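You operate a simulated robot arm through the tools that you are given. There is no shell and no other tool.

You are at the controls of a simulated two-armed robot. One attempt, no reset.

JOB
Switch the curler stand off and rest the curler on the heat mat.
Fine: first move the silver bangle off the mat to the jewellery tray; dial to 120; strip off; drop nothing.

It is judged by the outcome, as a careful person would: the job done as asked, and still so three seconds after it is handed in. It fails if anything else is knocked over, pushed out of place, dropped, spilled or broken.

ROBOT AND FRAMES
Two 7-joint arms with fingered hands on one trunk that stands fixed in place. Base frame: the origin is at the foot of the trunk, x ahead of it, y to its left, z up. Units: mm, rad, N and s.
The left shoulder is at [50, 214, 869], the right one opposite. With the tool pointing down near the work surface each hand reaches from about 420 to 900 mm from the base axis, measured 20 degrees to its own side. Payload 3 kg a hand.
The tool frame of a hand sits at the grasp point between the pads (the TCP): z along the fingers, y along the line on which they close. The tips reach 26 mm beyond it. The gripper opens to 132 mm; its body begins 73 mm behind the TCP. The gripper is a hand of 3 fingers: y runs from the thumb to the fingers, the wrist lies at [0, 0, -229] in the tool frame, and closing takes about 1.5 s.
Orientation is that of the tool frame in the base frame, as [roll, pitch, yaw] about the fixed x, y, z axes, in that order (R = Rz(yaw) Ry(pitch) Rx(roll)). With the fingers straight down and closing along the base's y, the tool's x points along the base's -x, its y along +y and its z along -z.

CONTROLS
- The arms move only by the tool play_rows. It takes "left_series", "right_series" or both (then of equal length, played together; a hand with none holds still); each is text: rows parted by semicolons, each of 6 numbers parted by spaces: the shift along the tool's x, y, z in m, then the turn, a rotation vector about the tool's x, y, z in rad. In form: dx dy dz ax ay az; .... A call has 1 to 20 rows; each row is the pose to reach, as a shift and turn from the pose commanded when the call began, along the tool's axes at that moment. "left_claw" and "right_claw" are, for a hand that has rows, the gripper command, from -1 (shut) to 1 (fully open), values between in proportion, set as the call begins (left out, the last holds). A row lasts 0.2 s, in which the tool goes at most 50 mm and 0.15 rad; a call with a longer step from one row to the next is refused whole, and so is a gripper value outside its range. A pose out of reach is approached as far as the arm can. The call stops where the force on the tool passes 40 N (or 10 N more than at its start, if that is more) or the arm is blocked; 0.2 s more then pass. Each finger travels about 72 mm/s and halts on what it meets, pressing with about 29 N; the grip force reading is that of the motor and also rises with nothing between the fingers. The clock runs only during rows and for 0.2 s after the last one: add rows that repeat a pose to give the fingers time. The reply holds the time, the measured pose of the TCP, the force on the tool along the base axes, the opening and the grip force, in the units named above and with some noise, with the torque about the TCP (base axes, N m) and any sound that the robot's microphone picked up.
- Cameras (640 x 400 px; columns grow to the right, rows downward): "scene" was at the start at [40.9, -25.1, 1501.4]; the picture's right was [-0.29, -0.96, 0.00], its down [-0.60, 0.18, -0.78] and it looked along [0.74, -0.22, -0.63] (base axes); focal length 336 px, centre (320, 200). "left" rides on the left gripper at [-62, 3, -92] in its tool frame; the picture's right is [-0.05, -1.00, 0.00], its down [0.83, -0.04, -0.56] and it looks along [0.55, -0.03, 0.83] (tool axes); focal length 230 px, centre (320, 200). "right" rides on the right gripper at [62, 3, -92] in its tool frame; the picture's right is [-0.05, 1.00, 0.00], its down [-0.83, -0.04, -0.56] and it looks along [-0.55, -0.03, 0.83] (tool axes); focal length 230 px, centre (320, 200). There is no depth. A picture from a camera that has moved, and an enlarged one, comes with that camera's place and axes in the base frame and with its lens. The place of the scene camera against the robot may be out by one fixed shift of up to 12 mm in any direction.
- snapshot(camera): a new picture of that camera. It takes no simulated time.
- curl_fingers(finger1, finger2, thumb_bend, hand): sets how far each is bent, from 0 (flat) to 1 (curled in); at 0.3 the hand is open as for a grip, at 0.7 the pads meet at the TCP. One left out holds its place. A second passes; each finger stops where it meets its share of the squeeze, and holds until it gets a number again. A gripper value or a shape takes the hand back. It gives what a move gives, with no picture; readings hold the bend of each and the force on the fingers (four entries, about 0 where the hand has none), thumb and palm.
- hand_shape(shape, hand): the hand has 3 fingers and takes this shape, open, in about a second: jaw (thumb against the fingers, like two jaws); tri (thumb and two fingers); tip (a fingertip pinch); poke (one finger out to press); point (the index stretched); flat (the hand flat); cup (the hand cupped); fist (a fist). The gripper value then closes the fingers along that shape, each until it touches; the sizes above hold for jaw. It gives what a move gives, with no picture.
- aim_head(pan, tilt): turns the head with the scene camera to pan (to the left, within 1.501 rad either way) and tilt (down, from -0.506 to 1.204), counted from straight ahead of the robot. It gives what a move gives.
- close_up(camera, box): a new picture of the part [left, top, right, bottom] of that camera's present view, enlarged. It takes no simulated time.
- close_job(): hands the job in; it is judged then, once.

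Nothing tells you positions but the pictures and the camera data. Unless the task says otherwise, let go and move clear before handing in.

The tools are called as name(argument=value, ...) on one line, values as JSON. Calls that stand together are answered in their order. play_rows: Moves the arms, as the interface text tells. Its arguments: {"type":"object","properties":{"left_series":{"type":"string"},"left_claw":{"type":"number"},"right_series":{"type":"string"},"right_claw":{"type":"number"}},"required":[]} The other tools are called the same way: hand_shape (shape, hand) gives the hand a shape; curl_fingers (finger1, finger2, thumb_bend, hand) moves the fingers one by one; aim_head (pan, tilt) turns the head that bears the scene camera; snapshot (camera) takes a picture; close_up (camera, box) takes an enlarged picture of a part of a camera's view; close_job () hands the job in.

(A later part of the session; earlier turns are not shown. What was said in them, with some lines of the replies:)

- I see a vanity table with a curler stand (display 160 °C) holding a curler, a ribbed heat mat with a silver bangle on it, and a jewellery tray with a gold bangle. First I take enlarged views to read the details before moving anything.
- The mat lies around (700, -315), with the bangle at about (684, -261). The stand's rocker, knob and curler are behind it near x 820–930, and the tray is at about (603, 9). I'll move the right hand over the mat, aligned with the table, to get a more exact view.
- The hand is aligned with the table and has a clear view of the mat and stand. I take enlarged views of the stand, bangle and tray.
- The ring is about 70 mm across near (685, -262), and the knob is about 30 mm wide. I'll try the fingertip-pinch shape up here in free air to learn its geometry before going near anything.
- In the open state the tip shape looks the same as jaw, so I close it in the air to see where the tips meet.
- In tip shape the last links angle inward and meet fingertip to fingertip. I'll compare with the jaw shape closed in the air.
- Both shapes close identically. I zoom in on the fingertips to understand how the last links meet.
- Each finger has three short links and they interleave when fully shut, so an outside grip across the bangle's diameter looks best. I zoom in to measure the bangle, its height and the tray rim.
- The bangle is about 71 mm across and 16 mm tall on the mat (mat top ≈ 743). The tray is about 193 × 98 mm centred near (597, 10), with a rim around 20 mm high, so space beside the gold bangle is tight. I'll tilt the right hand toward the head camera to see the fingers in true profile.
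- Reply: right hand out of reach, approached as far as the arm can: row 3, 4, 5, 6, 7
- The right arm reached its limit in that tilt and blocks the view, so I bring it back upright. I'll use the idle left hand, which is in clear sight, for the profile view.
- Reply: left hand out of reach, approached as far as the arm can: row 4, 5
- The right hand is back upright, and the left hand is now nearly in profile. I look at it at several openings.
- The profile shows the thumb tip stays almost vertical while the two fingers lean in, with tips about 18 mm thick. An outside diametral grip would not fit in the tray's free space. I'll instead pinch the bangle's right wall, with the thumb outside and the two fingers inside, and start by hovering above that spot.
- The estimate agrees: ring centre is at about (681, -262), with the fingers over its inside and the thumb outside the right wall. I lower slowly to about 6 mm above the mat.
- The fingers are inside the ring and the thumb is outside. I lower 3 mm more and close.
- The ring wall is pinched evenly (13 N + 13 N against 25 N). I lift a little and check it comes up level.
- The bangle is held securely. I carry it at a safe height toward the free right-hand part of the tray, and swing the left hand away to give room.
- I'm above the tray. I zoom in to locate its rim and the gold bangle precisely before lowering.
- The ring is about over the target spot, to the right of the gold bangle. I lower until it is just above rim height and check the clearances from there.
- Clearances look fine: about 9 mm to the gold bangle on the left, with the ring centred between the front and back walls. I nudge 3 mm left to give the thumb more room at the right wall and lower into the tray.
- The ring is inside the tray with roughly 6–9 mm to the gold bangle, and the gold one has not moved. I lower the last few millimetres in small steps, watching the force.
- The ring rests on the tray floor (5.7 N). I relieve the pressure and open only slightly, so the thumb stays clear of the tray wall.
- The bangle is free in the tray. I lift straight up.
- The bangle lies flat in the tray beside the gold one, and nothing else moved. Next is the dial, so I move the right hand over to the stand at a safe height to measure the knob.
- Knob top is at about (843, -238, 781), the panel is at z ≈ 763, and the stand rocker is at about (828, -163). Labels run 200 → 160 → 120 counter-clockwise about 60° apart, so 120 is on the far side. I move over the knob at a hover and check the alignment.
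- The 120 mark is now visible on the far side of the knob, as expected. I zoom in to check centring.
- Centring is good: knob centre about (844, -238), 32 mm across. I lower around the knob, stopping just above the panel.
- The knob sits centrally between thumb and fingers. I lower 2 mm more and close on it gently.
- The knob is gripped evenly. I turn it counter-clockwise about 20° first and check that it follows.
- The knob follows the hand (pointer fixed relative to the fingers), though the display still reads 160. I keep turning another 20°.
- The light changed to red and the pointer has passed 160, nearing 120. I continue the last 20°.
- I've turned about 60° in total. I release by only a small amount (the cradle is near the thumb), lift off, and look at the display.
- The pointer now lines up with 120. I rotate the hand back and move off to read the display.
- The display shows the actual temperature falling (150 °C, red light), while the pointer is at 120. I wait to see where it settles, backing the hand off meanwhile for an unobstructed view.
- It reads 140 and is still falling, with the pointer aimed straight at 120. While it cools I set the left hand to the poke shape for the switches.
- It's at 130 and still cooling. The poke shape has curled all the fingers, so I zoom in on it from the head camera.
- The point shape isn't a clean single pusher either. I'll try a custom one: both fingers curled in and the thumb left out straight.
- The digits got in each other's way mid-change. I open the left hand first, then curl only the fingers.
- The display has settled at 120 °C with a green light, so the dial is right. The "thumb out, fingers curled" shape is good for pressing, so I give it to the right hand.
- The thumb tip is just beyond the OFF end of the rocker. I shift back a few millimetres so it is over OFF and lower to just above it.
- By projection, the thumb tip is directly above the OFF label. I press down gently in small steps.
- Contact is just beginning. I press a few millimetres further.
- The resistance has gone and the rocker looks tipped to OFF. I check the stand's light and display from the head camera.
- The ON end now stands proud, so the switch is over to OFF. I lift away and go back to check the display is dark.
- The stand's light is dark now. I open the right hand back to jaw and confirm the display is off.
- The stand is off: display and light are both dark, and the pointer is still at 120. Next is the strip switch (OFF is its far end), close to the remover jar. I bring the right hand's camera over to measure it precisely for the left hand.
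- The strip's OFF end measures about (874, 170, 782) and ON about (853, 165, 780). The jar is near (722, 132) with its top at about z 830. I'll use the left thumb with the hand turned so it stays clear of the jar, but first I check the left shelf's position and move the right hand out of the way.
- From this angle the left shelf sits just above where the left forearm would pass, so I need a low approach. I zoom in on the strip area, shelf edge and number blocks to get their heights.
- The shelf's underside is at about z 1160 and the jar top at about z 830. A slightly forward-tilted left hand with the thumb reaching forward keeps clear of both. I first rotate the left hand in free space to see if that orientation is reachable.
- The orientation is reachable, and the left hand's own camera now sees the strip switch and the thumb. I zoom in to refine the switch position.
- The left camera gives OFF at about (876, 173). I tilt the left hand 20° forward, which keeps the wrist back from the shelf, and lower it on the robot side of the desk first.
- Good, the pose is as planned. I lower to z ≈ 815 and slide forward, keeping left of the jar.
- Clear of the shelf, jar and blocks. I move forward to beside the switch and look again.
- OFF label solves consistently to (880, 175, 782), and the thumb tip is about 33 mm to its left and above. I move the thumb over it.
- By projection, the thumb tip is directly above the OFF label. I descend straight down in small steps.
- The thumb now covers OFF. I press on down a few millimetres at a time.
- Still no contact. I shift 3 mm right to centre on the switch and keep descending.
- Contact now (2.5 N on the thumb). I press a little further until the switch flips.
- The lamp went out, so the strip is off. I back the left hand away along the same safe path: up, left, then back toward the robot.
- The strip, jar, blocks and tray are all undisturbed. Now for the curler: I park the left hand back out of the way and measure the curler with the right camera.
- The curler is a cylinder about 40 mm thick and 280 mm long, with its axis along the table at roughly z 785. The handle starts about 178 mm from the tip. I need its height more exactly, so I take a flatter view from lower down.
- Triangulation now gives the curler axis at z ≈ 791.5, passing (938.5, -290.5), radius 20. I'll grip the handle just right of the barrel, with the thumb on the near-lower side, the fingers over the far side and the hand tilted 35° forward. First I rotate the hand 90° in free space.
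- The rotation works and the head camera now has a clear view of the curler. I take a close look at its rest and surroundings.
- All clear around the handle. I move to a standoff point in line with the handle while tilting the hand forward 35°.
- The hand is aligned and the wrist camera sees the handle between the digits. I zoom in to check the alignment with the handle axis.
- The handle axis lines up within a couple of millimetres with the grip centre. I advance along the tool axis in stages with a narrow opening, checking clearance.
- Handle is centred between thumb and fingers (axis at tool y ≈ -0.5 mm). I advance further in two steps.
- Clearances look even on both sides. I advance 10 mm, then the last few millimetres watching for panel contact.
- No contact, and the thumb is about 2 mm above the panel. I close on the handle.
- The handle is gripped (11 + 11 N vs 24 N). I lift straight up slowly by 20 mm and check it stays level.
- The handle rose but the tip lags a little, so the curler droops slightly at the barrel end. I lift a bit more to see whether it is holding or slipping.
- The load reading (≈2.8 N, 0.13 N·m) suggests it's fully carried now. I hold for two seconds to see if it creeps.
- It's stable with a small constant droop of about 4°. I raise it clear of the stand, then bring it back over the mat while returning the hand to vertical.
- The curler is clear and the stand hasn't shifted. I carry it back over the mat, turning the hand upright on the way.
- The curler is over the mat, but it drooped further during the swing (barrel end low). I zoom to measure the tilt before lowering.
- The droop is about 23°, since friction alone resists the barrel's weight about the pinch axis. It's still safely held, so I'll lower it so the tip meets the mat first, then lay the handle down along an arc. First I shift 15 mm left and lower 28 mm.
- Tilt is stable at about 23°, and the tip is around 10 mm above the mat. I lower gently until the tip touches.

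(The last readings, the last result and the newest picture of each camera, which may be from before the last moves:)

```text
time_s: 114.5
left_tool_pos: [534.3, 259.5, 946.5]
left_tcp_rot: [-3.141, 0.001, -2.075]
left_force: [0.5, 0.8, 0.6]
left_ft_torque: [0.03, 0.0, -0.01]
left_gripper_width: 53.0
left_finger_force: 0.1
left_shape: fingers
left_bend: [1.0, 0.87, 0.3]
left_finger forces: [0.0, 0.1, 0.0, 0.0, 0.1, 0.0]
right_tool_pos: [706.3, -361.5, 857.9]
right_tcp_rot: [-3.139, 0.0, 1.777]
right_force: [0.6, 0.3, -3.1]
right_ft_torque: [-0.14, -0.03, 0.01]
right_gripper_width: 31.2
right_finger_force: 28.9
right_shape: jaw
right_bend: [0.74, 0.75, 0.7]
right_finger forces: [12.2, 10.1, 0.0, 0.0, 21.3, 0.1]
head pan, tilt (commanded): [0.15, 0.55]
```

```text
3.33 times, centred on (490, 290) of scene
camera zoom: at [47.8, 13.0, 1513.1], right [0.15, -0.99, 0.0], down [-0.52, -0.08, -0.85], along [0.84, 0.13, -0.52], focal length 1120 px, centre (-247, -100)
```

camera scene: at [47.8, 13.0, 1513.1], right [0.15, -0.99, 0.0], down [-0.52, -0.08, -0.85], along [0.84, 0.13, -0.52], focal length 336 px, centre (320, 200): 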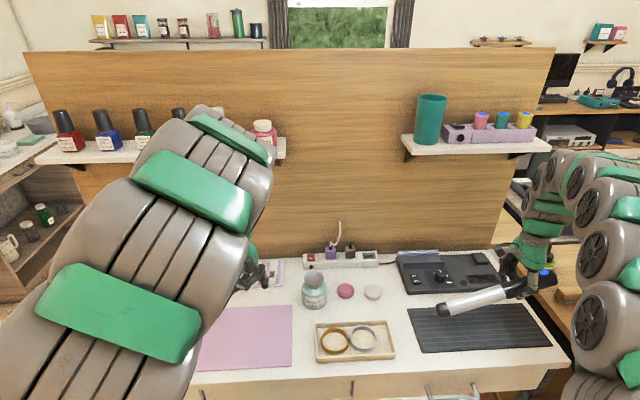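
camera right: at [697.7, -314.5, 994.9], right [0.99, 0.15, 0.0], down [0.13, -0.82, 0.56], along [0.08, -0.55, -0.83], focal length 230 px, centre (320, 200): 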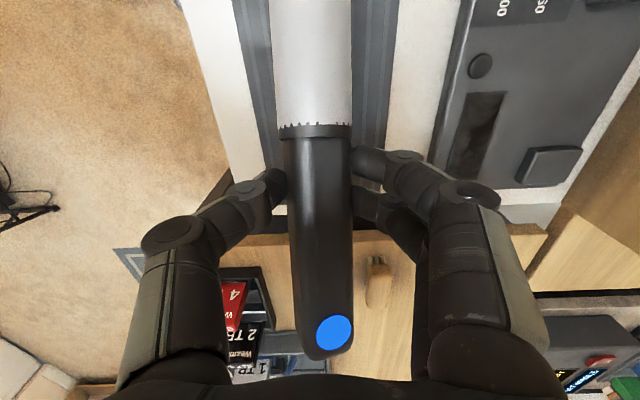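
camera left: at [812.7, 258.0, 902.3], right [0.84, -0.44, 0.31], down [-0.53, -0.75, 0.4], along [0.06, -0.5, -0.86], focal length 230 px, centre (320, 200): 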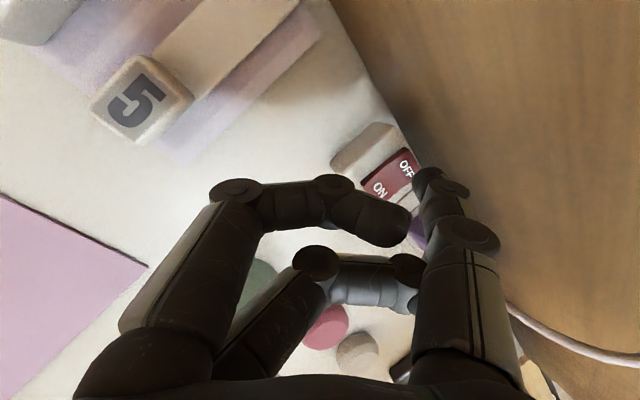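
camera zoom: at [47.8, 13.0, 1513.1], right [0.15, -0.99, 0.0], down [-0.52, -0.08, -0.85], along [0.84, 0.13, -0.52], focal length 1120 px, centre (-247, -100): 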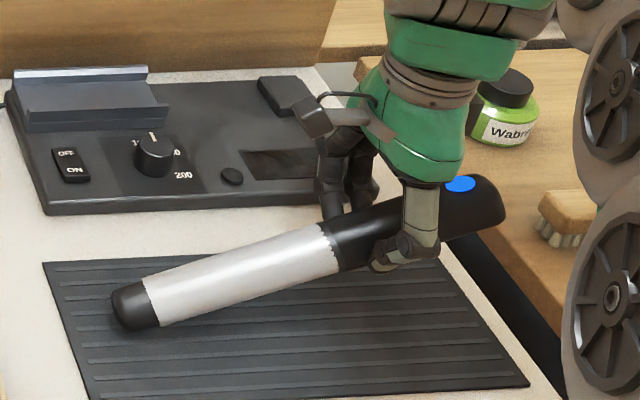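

The tip appears to be touching. I lower along the arc, moving slightly right so the tip stays put.

play_rows(right_series="-0.0015 0 0.0044 0 0 0; -0.003 0 0.0089 0 0 0; -0.0046 0 0.0133 0 0 0; -0.0058 0 0.0179 0 0 0; -0.0071 0 0.0225 0 0 0; -0.0083 0 0.027 0 0 0; -0.0083 0 0.027 0 0 0")

close_up(camera="scene", box=[400, 230, 580, 350])

snapshot(camera="right")

```text
time_s: 116.1
left_tool_pos: [534.1, 259.9, 944.6]
left_tcp_rot: [3.14, 0.0, -2.074]
left_force: [-0.6, 0.0, 0.9]
left_ft_torque: [0.0, -0.03, 0.0]
left_gripper_width: 53.2
left_finger_force: 0.1
left_shape: fingers
left_bend: [1.0, 0.87, 0.3]
left_finger forces: [0.0, 0.0, 0.1, 0.0, 0.0, 0.0]
right_tool_pos: [707.2, -370.3, 828.4]
right_tcp_rot: [-3.139, 0.001, 1.778]
right_force: [0.7, -0.5, -1.7]
right_ft_torque: [0.07, -0.04, -0.04]
right_gripper_width: 31.1
right_finger_force: 29.4
right_shape: jaw
right_bend: [0.74, 0.75, 0.7]
right_finger forces: [11.7, 10.7, 0.0, 0.0, 21.8, 0.0]
head pan, tilt (commanded): [0.15, 0.55]
```

```text
3.33 times, centred on (490, 290) of scene
camera zoom: at [47.8, 13.0, 1513.1], right [0.15, -0.99, 0.0], down [-0.52, -0.08, -0.85], along [0.84, 0.13, -0.52], focal length 1120 px, centre (-247, -100)
```

zoom: 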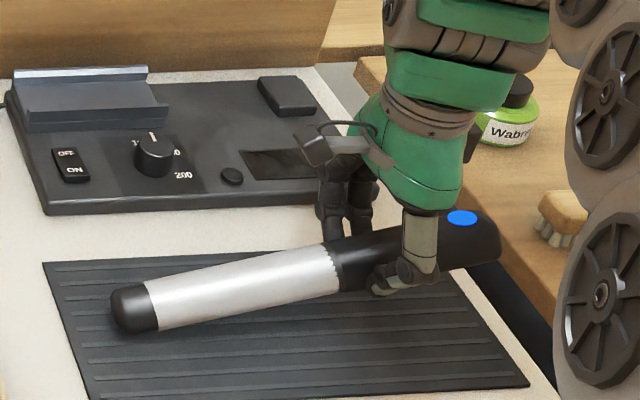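

```text
taken
camera right: at [696.9, -307.9, 922.8], right [0.99, 0.15, 0.0], down [0.13, -0.82, 0.56], along [0.08, -0.55, -0.83], focal length 230 px, centre (320, 200)
```

right: 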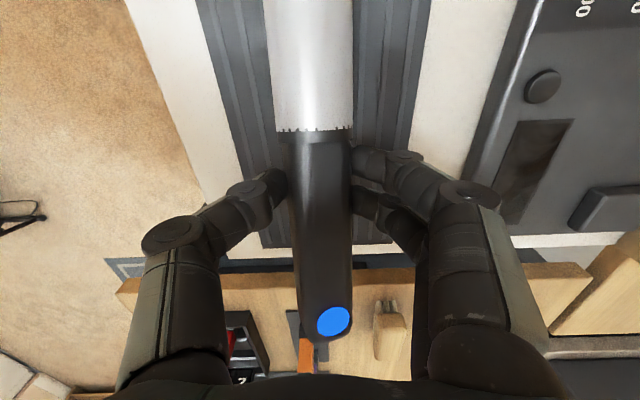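

Going well: the tip is stationary on the mat and the tilt is now about 12°. I continue laying it down.

play_rows(right_series="-0.0007 0 0.0037 0 0 0; -0.0014 0 0.0074 0 0 0; -0.0021 0 0.0111 0 0 0; -0.0026 0 0.0147 0 0 0; -0.003 0 0.0182 0 0 0; -0.0035 0 0.0217 0 0 0; -0.0038 0 0.0253 0 0 0; -0.0041 0 0.0288 0 0 0; -0.0043 0 0.0323 0 0 0; -0.0043 0 0.0323 0 0 0")

close_up(camera="scene", box=[400, 230, 580, 350])

snapshot(camera="right")

```text
time_s: 118.3
left_tool_pos: [534.6, 259.5, 944.7]
left_tcp_rot: [3.141, 0.001, -2.076]
left_force: [-0.3, -0.3, 0.6]
left_ft_torque: [0.02, 0.03, 0.01]
left_gripper_width: 53.1
left_finger_force: 0.0
left_shape: fingers
left_bend: [1.0, 0.87, 0.3]
left_finger forces: [0.0, 0.1, 0.0, 0.1, 0.0, 0.0]
right_tool_pos: [708.9, -375.8, 797.4]
right_tcp_rot: [-3.14, -0.001, 1.774]
right_force: [0.7, -1.9, -1.2]
right_ft_torque: [0.18, 0.07, -0.02]
right_gripper_width: 31.0
right_finger_force: 28.9
right_shape: jaw
right_bend: [0.75, 0.74, 0.7]
right_finger forces: [11.6, 11.0, 0.1, 0.1, 21.9, 0.1]
head pan, tilt (commanded): [0.15, 0.55]
```

```text
3.33 times, centred on (490, 290) of scene
camera zoom: at [47.8, 13.0, 1513.1], right [0.15, -0.99, 0.0], down [-0.52, -0.08, -0.85], along [0.84, 0.13, -0.52], focal length 1120 px, centre (-247, -100)
```

zoom: 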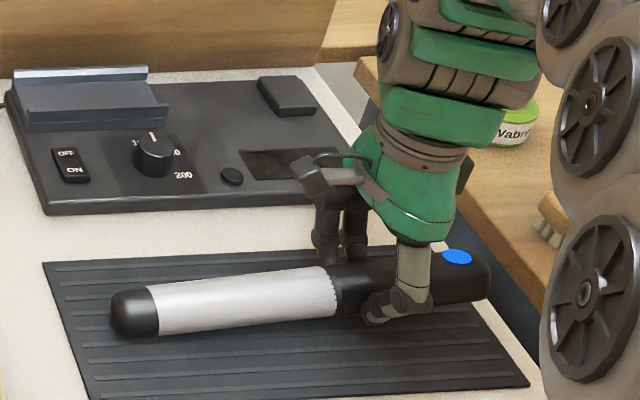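

```text
taken
camera right: at [698.0, -313.2, 890.5], right [0.99, 0.15, 0.0], down [0.13, -0.82, 0.56], along [0.08, -0.55, -0.83], focal length 230 px, centre (320, 200)
```

right: 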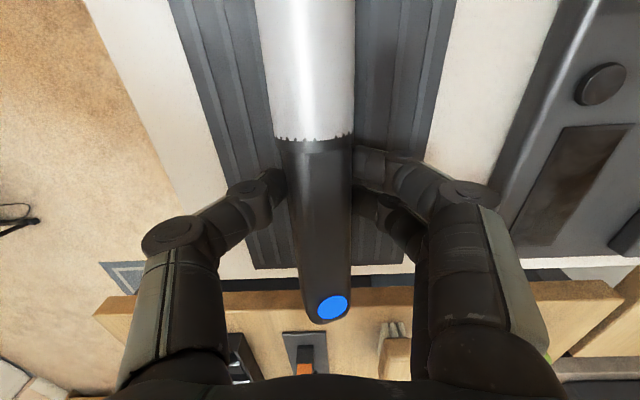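

Nearly flat (about 4°), but the handle end is only some 7–12 mm from the mat's right edge while the left has about 29 mm. I slide it gently 8 mm left along the ribs as I lower, then set it down.

play_rows(right_series="0.002 0 0.001 0 0 0; 0.004 0 0.002 0 0 0; 0.006 0 0.003 0 0 0; 0.008 0 0.004 0 0 0; 0.008 0 0.006 0 0 0; 0.008 0 0.008 0 0 0; 0.008 0 0.008 0 0 0")

close_up(camera="scene", box=[400, 230, 580, 350])

snapshot(camera="right")

```text
time_s: 119.9
left_tool_pos: [534.3, 259.9, 944.5]
left_tcp_rot: [-3.141, 0.0, -2.076]
left_force: [-0.7, 0.5, -0.6]
left_ft_torque: [0.01, 0.0, 0.04]
left_gripper_width: 53.1
left_finger_force: 0.2
left_shape: fingers
left_bend: [1.0, 0.87, 0.3]
left_finger forces: [0.0, 0.1, 0.0, 0.1, 0.1, 0.1]
right_tool_pos: [706.3, -366.9, 789.9]
right_tcp_rot: [-3.141, 0.001, 1.777]
right_force: [-0.1, -1.0, -0.8]
right_ft_torque: [0.2, 0.04, -0.05]
right_gripper_width: 30.6
right_finger_force: 29.2
right_shape: jaw
right_bend: [0.75, 0.74, 0.7]
right_finger forces: [11.4, 10.9, 0.1, 0.0, 22.0, 0.1]
head pan, tilt (commanded): [0.15, 0.55]
```

```text
3.33 times, centred on (490, 290) of scene
camera zoom: at [47.8, 13.0, 1513.1], right [0.15, -0.99, 0.0], down [-0.52, -0.08, -0.85], along [0.84, 0.13, -0.52], focal length 1120 px, centre (-247, -100)
```

zoom: 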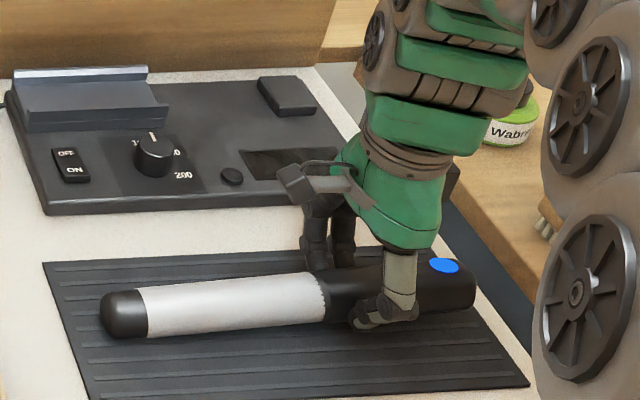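

```text
taken
camera right: at [696.2, -305.2, 883.2], right [0.99, 0.15, 0.0], down [0.13, -0.82, 0.56], along [0.08, -0.55, -0.83], focal length 230 px, centre (320, 200)
```

right: 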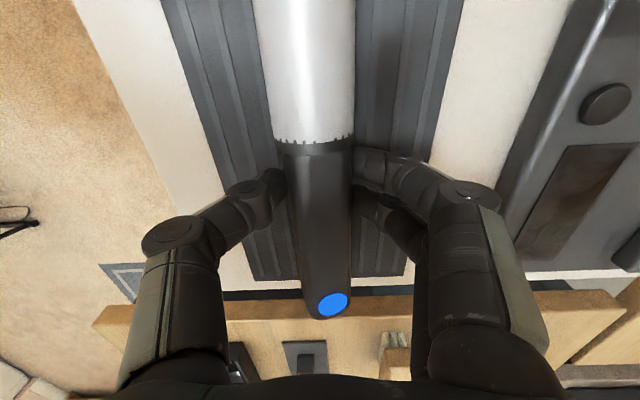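

The mat hasn't shifted and the curler now lies well within it. I lower the last few millimetres, watching the force.

play_rows(right_series="0 0 0.0015 0 0 0; 0 0 0.003 0 0 0; 0 0 0.004 0 0 0; 0 0 0.004 0 0 0")

play_rows(right_series="0 0 0.001 0 0 0; 0 0 0.002 0 0 0; 0 0 0.002 0 0 0")

close_up(camera="scene", box=[400, 230, 580, 350])

```text
time_s: 120.9
left_tool_pos: [534.5, 259.1, 944.6]
left_tcp_rot: [-3.142, 0.0, -2.075]
left_force: [0.0, 0.4, -0.4]
left_ft_torque: [0.01, -0.01, -0.03]
left_gripper_width: 52.9
left_finger_force: 0.0
left_shape: fingers
left_bend: [1.0, 0.87, 0.3]
left_finger forces: [0.1, 0.0, 0.1, 0.0, 0.0, 0.0]
right_tool_pos: [706.7, -365.5, 784.7]
right_tcp_rot: [-3.14, -0.001, 1.777]
right_force: [0.8, -2.0, -1.3]
right_ft_torque: [0.2, 0.03, -0.01]
right_gripper_width: 30.8
right_finger_force: 29.1
right_shape: jaw
right_bend: [0.75, 0.74, 0.7]
right_finger forces: [11.2, 11.1, 0.1, 0.0, 22.1, 0.0]
head pan, tilt (commanded): [0.15, 0.55]
```

```text
time_s: 121.7
left_tool_pos: [535.1, 259.0, 944.9]
left_tcp_rot: [3.141, 0.001, -2.076]
left_force: [0.4, 0.1, 0.3]
left_ft_torque: [-0.03, -0.03, -0.02]
left_gripper_width: 53.3
left_finger_force: 0.0
left_shape: fingers
left_bend: [1.0, 0.87, 0.3]
left_finger forces: [0.0, 0.0, 0.1, 0.0, 0.0, 0.1]
right_tool_pos: [706.4, -365.1, 781.9]
right_tcp_rot: [-3.138, 0.0, 1.777]
right_force: [0.8, -2.1, -1.8]
right_ft_torque: [0.23, 0.05, -0.05]
right_gripper_width: 31.0
right_finger_force: 29.8
right_shape: jaw
right_bend: [0.75, 0.74, 0.7]
right_finger forces: [11.3, 11.2, 0.0, 0.0, 22.0, 0.0]
head pan, tilt (commanded): [0.15, 0.55]
```

```text
3.33 times, centred on (490, 290) of scene
camera zoom: at [47.8, 13.0, 1513.1], right [0.15, -0.99, 0.0], down [-0.52, -0.08, -0.85], along [0.84, 0.13, -0.52], focal length 1120 px, centre (-247, -100)
```

zoom: 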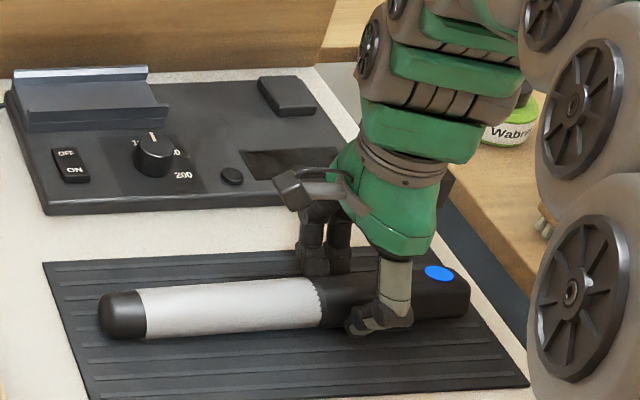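

Still about 2° of tilt left. I continue down in small steps until the barrel lies flat and the force changes.

play_rows(right_series="0 0 0.001 0 0 0; 0 0 0.002 0 0 0; 0 0 0.003 0 0 0; 0 0 0.003 0 0 0")

play_rows(right_series="0 0 0.001 0 0 0; 0 0 0.002 0 0 0; 0 0 0.002 0 0 0")

close_up(camera="scene", box=[400, 230, 580, 350])

```text
time_s: 122.7
left_tool_pos: [534.2, 259.5, 944.1]
left_tcp_rot: [-3.141, 0.0, -2.076]
left_force: [-0.1, -0.7, -0.8]
left_ft_torque: [0.0, 0.0, 0.01]
left_gripper_width: 53.0
left_finger_force: 0.0
left_shape: fingers
left_bend: [1.0, 0.87, 0.3]
left_finger forces: [0.1, 0.0, 0.0, 0.0, 0.1, 0.0]
right_tool_pos: [705.8, -366.8, 780.8]
right_tcp_rot: [-3.14, 0.002, 1.776]
right_force: [-3.2, -1.9, 7.4]
right_ft_torque: [0.17, 0.08, 0.07]
right_gripper_width: 31.0
right_finger_force: 29.2
right_shape: jaw
right_bend: [0.76, 0.75, 0.7]
right_finger forces: [10.7, 10.9, 0.0, 0.2, 26.5, 0.1]
head pan, tilt (commanded): [0.15, 0.55]
```

```text
time_s: 123.5
left_tool_pos: [533.6, 259.4, 945.0]
left_tcp_rot: [3.141, 0.001, -2.075]
left_force: [-0.2, 0.7, 0.1]
left_ft_torque: [0.01, -0.02, 0.01]
left_gripper_width: 52.9
left_finger_force: 0.0
left_shape: fingers
left_bend: [1.0, 0.87, 0.3]
left_finger forces: [0.0, 0.0, 0.1, 0.1, 0.0, 0.1]
right_tool_pos: [706.9, -366.1, 779.7]
right_tcp_rot: [-3.14, 0.002, 1.774]
right_force: [-4.4, -4.0, 13.3]
right_ft_torque: [0.07, 0.01, 0.08]
right_gripper_width: 31.8
right_finger_force: 28.6
right_shape: jaw
right_bend: [0.76, 0.75, 0.7]
right_finger forces: [10.9, 11.5, 0.1, 0.0, 30.0, 0.0]
head pan, tilt (commanded): [0.15, 0.55]
```

```text
3.33 times, centred on (490, 290) of scene
camera zoom: at [47.6, 13.1, 1513.1], right [0.15, -0.99, 0.0], down [-0.52, -0.08, -0.85], along [0.84, 0.13, -0.52], focal length 1120 px, centre (-247, -100)
```

zoom: 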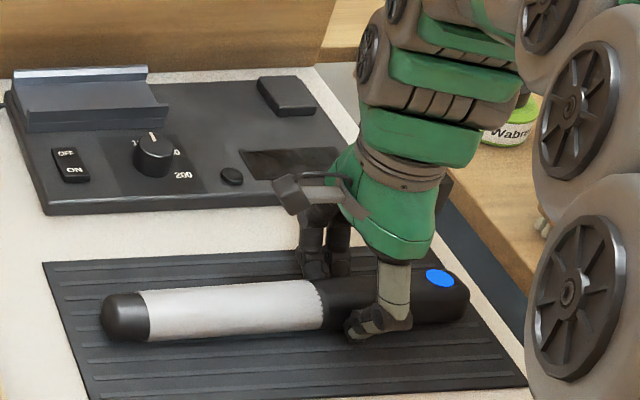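

The curler is flat on the mat (13 N contact). I relieve the pressure and open the fingers gently.

play_rows(right_series="0 0 -0.001 0 0 0; 0 0 -0.002 0 0 0; 0 0 -0.002 0 0 0")

play_rows(right_series="0 0 0 0 0 0; 0 0 0 0 0 0; 0 0 0 0 0 0; 0 0 0 0 0 0", right_claw=-0.27)

close_up(camera="scene", box=[400, 230, 580, 350])

snapshot(camera="right")

```text
time_s: 124.3
left_tool_pos: [533.7, 260.6, 945.4]
left_tcp_rot: [3.141, -0.001, -2.075]
left_force: [0.0, 0.2, 0.5]
left_ft_torque: [0.02, 0.01, -0.01]
left_gripper_width: 53.0
left_finger_force: 0.1
left_shape: fingers
left_bend: [1.0, 0.87, 0.3]
left_finger forces: [0.0, 0.1, 0.0, 0.0, 0.0, 0.0]
right_tool_pos: [707.0, -365.4, 780.4]
right_tcp_rot: [-3.14, 0.001, 1.776]
right_force: [-0.5, -2.4, 2.7]
right_ft_torque: [0.06, 0.0, -0.02]
right_gripper_width: 31.2
right_finger_force: 28.8
right_shape: jaw
right_bend: [0.76, 0.75, 0.7]
right_finger forces: [11.0, 11.9, 0.0, 0.0, 24.5, 0.0]
head pan, tilt (commanded): [0.15, 0.55]
```

```text
time_s: 125.3
left_tool_pos: [534.6, 260.0, 944.8]
left_tcp_rot: [3.141, 0.0, -2.075]
left_force: [-1.2, 0.1, -0.3]
left_ft_torque: [0.01, -0.02, 0.01]
left_gripper_width: 53.3
left_finger_force: 0.0
left_shape: fingers
left_bend: [1.0, 0.87, 0.3]
left_finger forces: [0.0, 0.0, 0.0, 0.0, 0.0, 0.0]
right_tool_pos: [707.4, -365.3, 780.6]
right_tcp_rot: [-3.14, 0.001, 1.777]
right_force: [0.0, 0.0, -0.4]
right_ft_torque: [-0.04, 0.0, 0.0]
right_gripper_width: 47.4
right_finger_force: 0.0
right_shape: jaw
right_bend: [0.74, 0.74, 0.7]
right_finger forces: [0.0, 0.0, 0.1, 0.0, 0.0, 0.1]
head pan, tilt (commanded): [0.15, 0.55]
```

```text
3.33 times, centred on (490, 290) of scene
camera zoom: at [47.8, 13.0, 1513.1], right [0.15, -0.99, 0.0], down [-0.52, -0.08, -0.85], along [0.84, 0.13, -0.52], focal length 1120 px, centre (-247, -100)
```

zoom: 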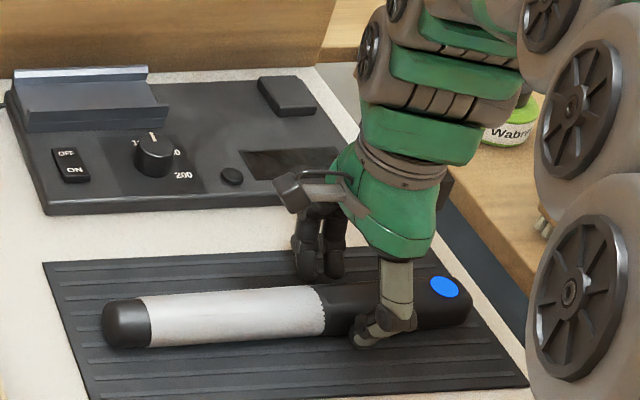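

```text
taken
camera right: at [696.2, -304.2, 873.8], right [0.99, 0.15, 0.0], down [0.13, -0.82, 0.56], along [0.08, -0.55, -0.83], focal length 230 px, centre (320, 200)
```

right: 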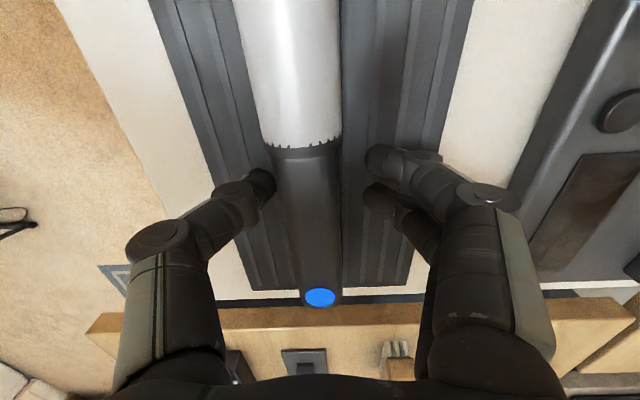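

Released, but the curler rolled slightly toward the thumb. I hold still to see whether it has settled.

play_rows(right_series="0 0 0 0 0 0; 0 0 0 0 0 0; 0 0 0 0 0 0; 0 0 0 0 0 0; 0 0 0 0 0 0; 0 0 0 0 0 0; 0 0 0 0 0 0; 0 0 0 0 0 0")

close_up(camera="scene", box=[400, 230, 580, 350])

snapshot(camera="right")

```text
time_s: 127.1
left_tool_pos: [534.4, 260.1, 944.4]
left_tcp_rot: [-3.141, 0.0, -2.076]
left_force: [0.9, 0.2, 0.4]
left_ft_torque: [0.01, -0.01, -0.02]
left_gripper_width: 52.9
left_finger_force: 0.1
left_shape: fingers
left_bend: [1.0, 0.87, 0.3]
left_finger forces: [0.1, 0.0, 0.1, 0.0, 0.0, 0.1]
right_tool_pos: [706.2, -366.2, 780.9]
right_tcp_rot: [-3.139, 0.001, 1.777]
right_force: [-0.6, 1.0, -0.6]
right_ft_torque: [0.06, 0.0, -0.01]
right_gripper_width: 47.8
right_finger_force: 0.1
right_shape: jaw
right_bend: [0.74, 0.74, 0.7]
right_finger forces: [0.0, 0.0, 0.0, 0.1, 0.0, 0.0]
head pan, tilt (commanded): [0.15, 0.55]
```

```text
3.33 times, centred on (490, 290) of scene
camera zoom: at [47.8, 13.0, 1513.1], right [0.15, -0.99, 0.0], down [-0.52, -0.08, -0.85], along [0.84, 0.13, -0.52], focal length 1120 px, centre (-247, -100)
```

zoom: 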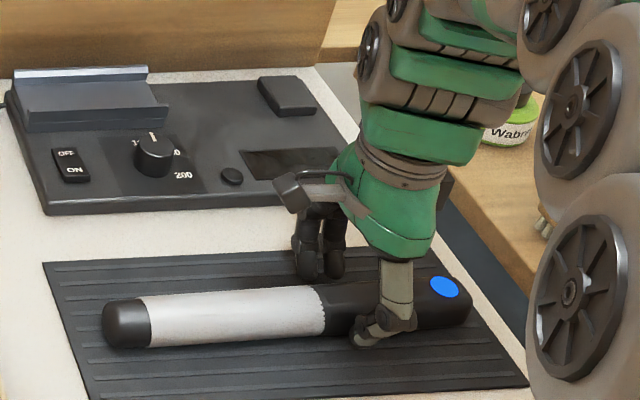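

```text
taken
camera right: at [696.2, -304.2, 873.8], right [0.99, 0.15, 0.0], down [0.13, -0.82, 0.56], along [0.08, -0.55, -0.83], focal length 230 px, centre (320, 200)
```

right: 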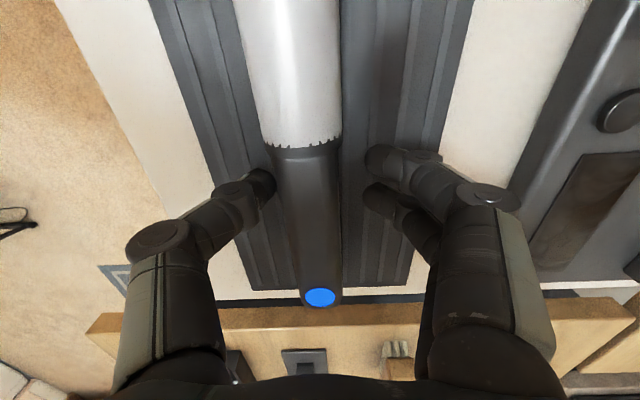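

It's stationary. I open a little more to confirm it isn't leaning on the thumb.

play_rows(right_series="0 0 0 0 0 0; 0 0 0 0 0 0; 0 0 0 0 0 0; 0 0 0 0 0 0; 0 0 0 0 0 0", right_claw=-0.17)

snapshot(camera="right")

close_up(camera="scene", box=[400, 230, 580, 350])

```text
time_s: 128.3
left_tool_pos: [534.1, 259.4, 944.4]
left_tcp_rot: [-3.141, 0.001, -2.075]
left_force: [-0.5, -0.4, 0.1]
left_ft_torque: [0.01, 0.0, -0.03]
left_gripper_width: 53.2
left_finger_force: 0.0
left_shape: fingers
left_bend: [1.0, 0.87, 0.3]
left_finger forces: [0.0, 0.0, 0.0, 0.1, 0.0, 0.0]
right_tool_pos: [706.7, -366.4, 780.5]
right_tcp_rot: [-3.141, 0.001, 1.776]
right_force: [0.2, -0.3, -0.4]
right_ft_torque: [-0.02, 0.03, -0.02]
right_gripper_width: 54.2
right_finger_force: 0.0
right_shape: jaw
right_bend: [0.73, 0.73, 0.7]
right_finger forces: [0.0, 0.0, 0.0, 0.0, 0.0, 0.0]
head pan, tilt (commanded): [0.15, 0.55]
```

```text
taken
camera right: at [696.2, -304.2, 873.8], right [0.99, 0.15, 0.0], down [0.13, -0.82, 0.56], along [0.08, -0.55, -0.83], focal length 230 px, centre (320, 200)
```

right: 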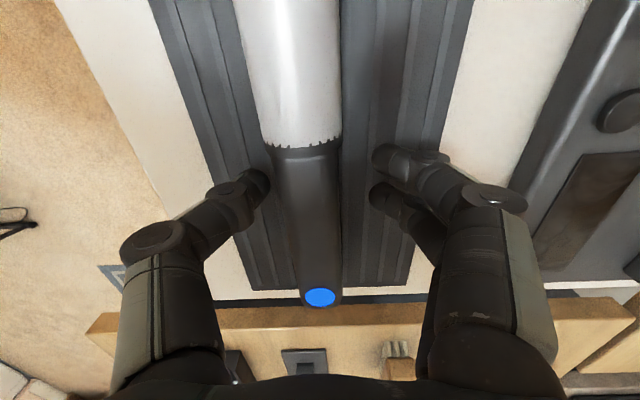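

```text
3.33 times, centred on (490, 290) of scene
camera zoom: at [47.8, 13.0, 1513.1], right [0.15, -0.99, 0.0], down [-0.52, -0.08, -0.85], along [0.84, 0.13, -0.52], focal length 1120 px, centre (-247, -100)
```

zoom: 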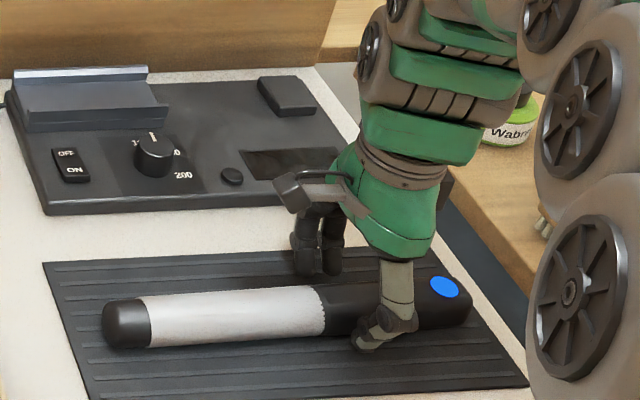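

The curler stays put on its own. I open wider and lift straight up and away.

play_rows(right_series="0 0 0 0 0 0; 0 0 0 0 0 0; 0 0 0 0 0 0; 0 0 -0.006 0 0 0; 0 0 -0.016 0 0 0; 0 0 -0.03 0 0 0; 0 0 -0.05 0 0 0; 0 0 -0.08 0 0 0; 0 0 -0.12 0 0 0; 0 0 -0.16 0 0 0; 0 0 -0.16 0 0 0", right_claw=0.25)

snapshot(camera="right")

snapshot(camera="scene")

```text
time_s: 130.7
left_tool_pos: [534.0, 259.7, 945.1]
left_tcp_rot: [3.141, -0.001, -2.076]
left_force: [-0.5, 0.0, 0.9]
left_ft_torque: [0.02, -0.04, -0.01]
left_gripper_width: 52.9
left_finger_force: 0.0
left_shape: fingers
left_bend: [1.0, 0.87, 0.3]
left_finger forces: [0.0, 0.1, 0.0, 0.1, 0.0, 0.0]
right_tool_pos: [705.5, -366.1, 941.3]
right_tcp_rot: [-3.141, 0.0, 1.776]
right_force: [0.1, -0.5, 0.4]
right_ft_torque: [0.01, 0.0, 0.02]
right_gripper_width: 82.2
right_finger_force: 0.1
right_shape: jaw
right_bend: [0.71, 0.71, 0.69]
right_finger forces: [0.0, 0.1, 0.0, 0.0, 0.1, 0.0]
head pan, tilt (commanded): [0.15, 0.55]
```

```text
taken
camera right: at [695.2, -304.3, 1034.0], right [0.99, 0.15, 0.0], down [0.13, -0.82, 0.56], along [0.08, -0.55, -0.83], focal length 230 px, centre (320, 200)
```

right: 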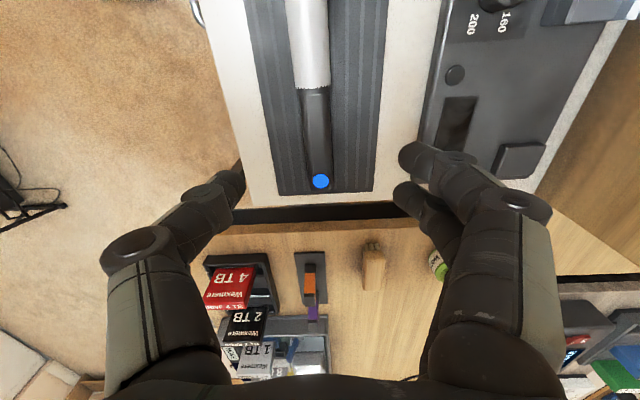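

```text
taken
camera scene: at [47.8, 13.0, 1513.1], right [0.15, -0.99, 0.0], down [-0.52, -0.08, -0.85], along [0.84, 0.13, -0.52], focal length 336 px, centre (320, 200)
```

scene: 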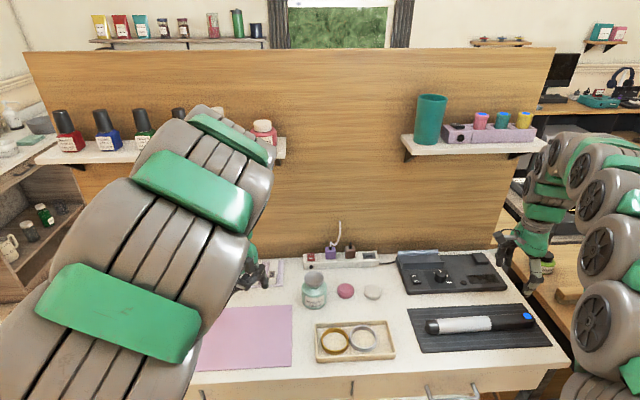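

The curler rests fully on the mat and the hand is clear. I retract the right hand and take final close-ups to verify every item.

play_rows(right_series="0 -0.02 -0.02 0 0 0; 0 -0.04 -0.04 0 0 0; 0 -0.06 -0.06 0 0 0; 0 -0.08 -0.08 0 0 0; 0 -0.1 -0.1 0 0 0; 0 -0.1 -0.1 0 0 0; 0 -0.1 -0.1 0 0 0; 0 -0.1 -0.1 0 0 0")

aim_head(pan=-0.2, tilt=0.68)

snapshot(camera="scene")

```text
time_s: 132.5
left_tool_pos: [534.5, 259.5, 944.1]
left_tcp_rot: [-3.142, 0.0, -2.075]
left_force: [1.1, 0.2, -0.4]
left_ft_torque: [0.0, 0.02, -0.05]
left_gripper_width: 53.0
left_finger_force: 0.1
left_shape: fingers
left_bend: [1.0, 0.87, 0.3]
left_finger forces: [0.0, 0.0, 0.0, 0.0, 0.0, 0.1]
right_tool_pos: [607.9, -388.1, 1041.4]
right_tcp_rot: [-3.14, 0.0, 1.777]
right_force: [0.1, -0.4, 0.7]
right_ft_torque: [0.01, 0.03, -0.02]
right_gripper_width: 82.2
right_finger_force: 0.1
right_shape: jaw
right_bend: [0.71, 0.71, 0.69]
right_finger forces: [0.0, 0.1, 0.0, 0.0, 0.0, 0.0]
head pan, tilt (commanded): [0.15, 0.55]
```

```text
time_s: 133.3
left_tool_pos: [534.3, 260.0, 944.0]
left_tcp_rot: [-3.141, 0.0, -2.075]
left_force: [-0.1, -0.5, -0.4]
left_ft_torque: [0.01, 0.02, 0.03]
left_gripper_width: 53.0
left_finger_force: 0.0
left_shape: fingers
left_bend: [1.0, 0.87, 0.3]
left_finger forces: [0.0, 0.1, 0.1, 0.1, 0.1, 0.0]
right_tool_pos: [607.8, -386.2, 1040.7]
right_tcp_rot: [-3.14, 0.0, 1.776]
right_force: [0.9, -0.5, 0.0]
right_ft_torque: [0.04, 0.02, 0.0]
right_gripper_width: 82.1
right_finger_force: 0.0
right_shape: jaw
right_bend: [0.71, 0.71, 0.69]
right_finger forces: [0.0, 0.1, 0.0, 0.0, 0.0, 0.0]
head pan, tilt (commanded): [-0.201, 0.681]
```

```text
taken
camera scene: at [43.0, -17.4, 1501.6], right [-0.2, -0.98, 0.0], down [-0.62, 0.12, -0.78], along [0.76, -0.15, -0.63], focal length 336 px, centre (320, 200)
```

scene: 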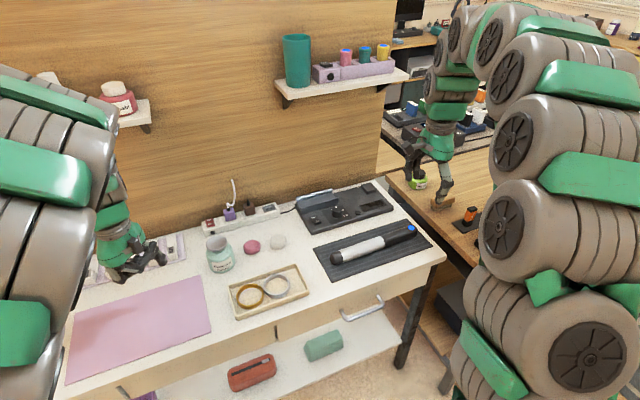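

close_up(camera="scene", box=[280, 175, 450, 290])

close_up(camera="scene", box=[180, 190, 330, 330])

close_up(camera="scene", box=[290, 180, 400, 235])

```text
3.48 times, centred on (365, 232) of scene
camera zoom: at [43.0, -17.4, 1501.6], right [-0.2, -0.98, 0.0], down [-0.62, 0.12, -0.78], along [0.76, -0.15, -0.63], focal length 1169 px, centre (164, 87)
```

zoom: 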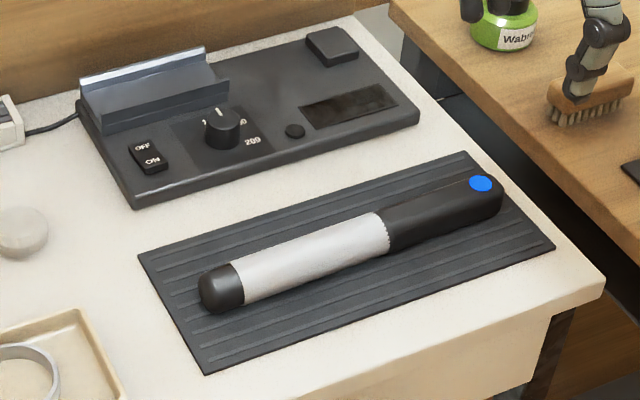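

```text
2.86 times, centred on (255, 260) of scene
camera zoom: at [43.0, -17.4, 1501.6], right [-0.2, -0.98, 0.0], down [-0.62, 0.12, -0.78], along [0.76, -0.15, -0.63], focal length 960 px, centre (506, 29)
```

zoom: 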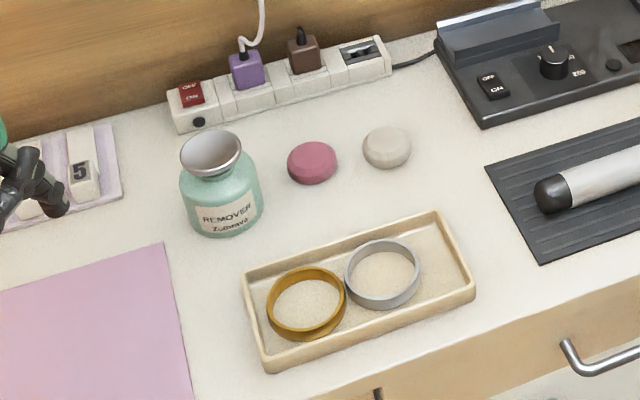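

```text
5.82 times, centred on (345, 208) of scene
camera zoom: at [43.0, -17.4, 1501.6], right [-0.2, -0.98, 0.0], down [-0.62, 0.12, -0.78], along [0.76, -0.15, -0.63], focal length 1955 px, centre (174, 156)
```

zoom: 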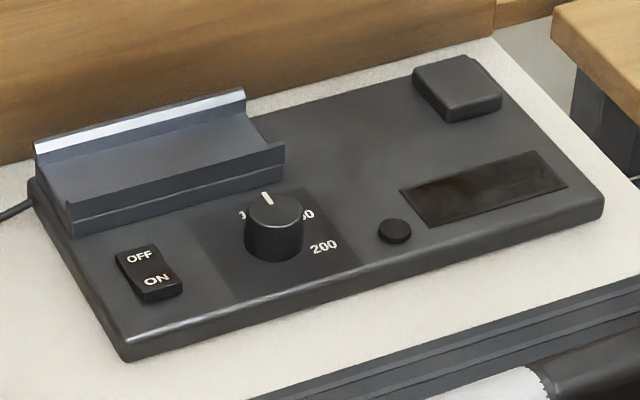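

Everything checks out:
- The silver bangle lies flat in the tray beside the gold one.
- The dial points at 120 (the display read 120 before I switched the stand off).
- The stand is off, with its display dark, and the strip's lamp is out.
- The curler lies still, fully on the mat, and both hands are clear.

I hand the job in.

close_job()

```text
The job is handed in.
```

The job is done and handed in: the curler stand is off and the curler is resting fully on the heat mat.

- **Bangle:** I moved the silver bangle off the mat first. It now lies flat in the jewellery tray beside the gold one, which didn't move.
- **Dial:** It is set to 120. The display settled at 120 °C before I switched the stand off.
- **Stand:** The switch is at OFF, and its display and light are dark.
- **Strip:** The switch is at OFF and its lamp is out.
- **Curler:** On the way to the mat, the barrel end drooped in the grip, reaching about 23°. I put the tip down first and then laid the handle down. It rolled slightly when released, then stayed still.

Nothing was dropped or knocked over, and both hands were clear before I handed in.
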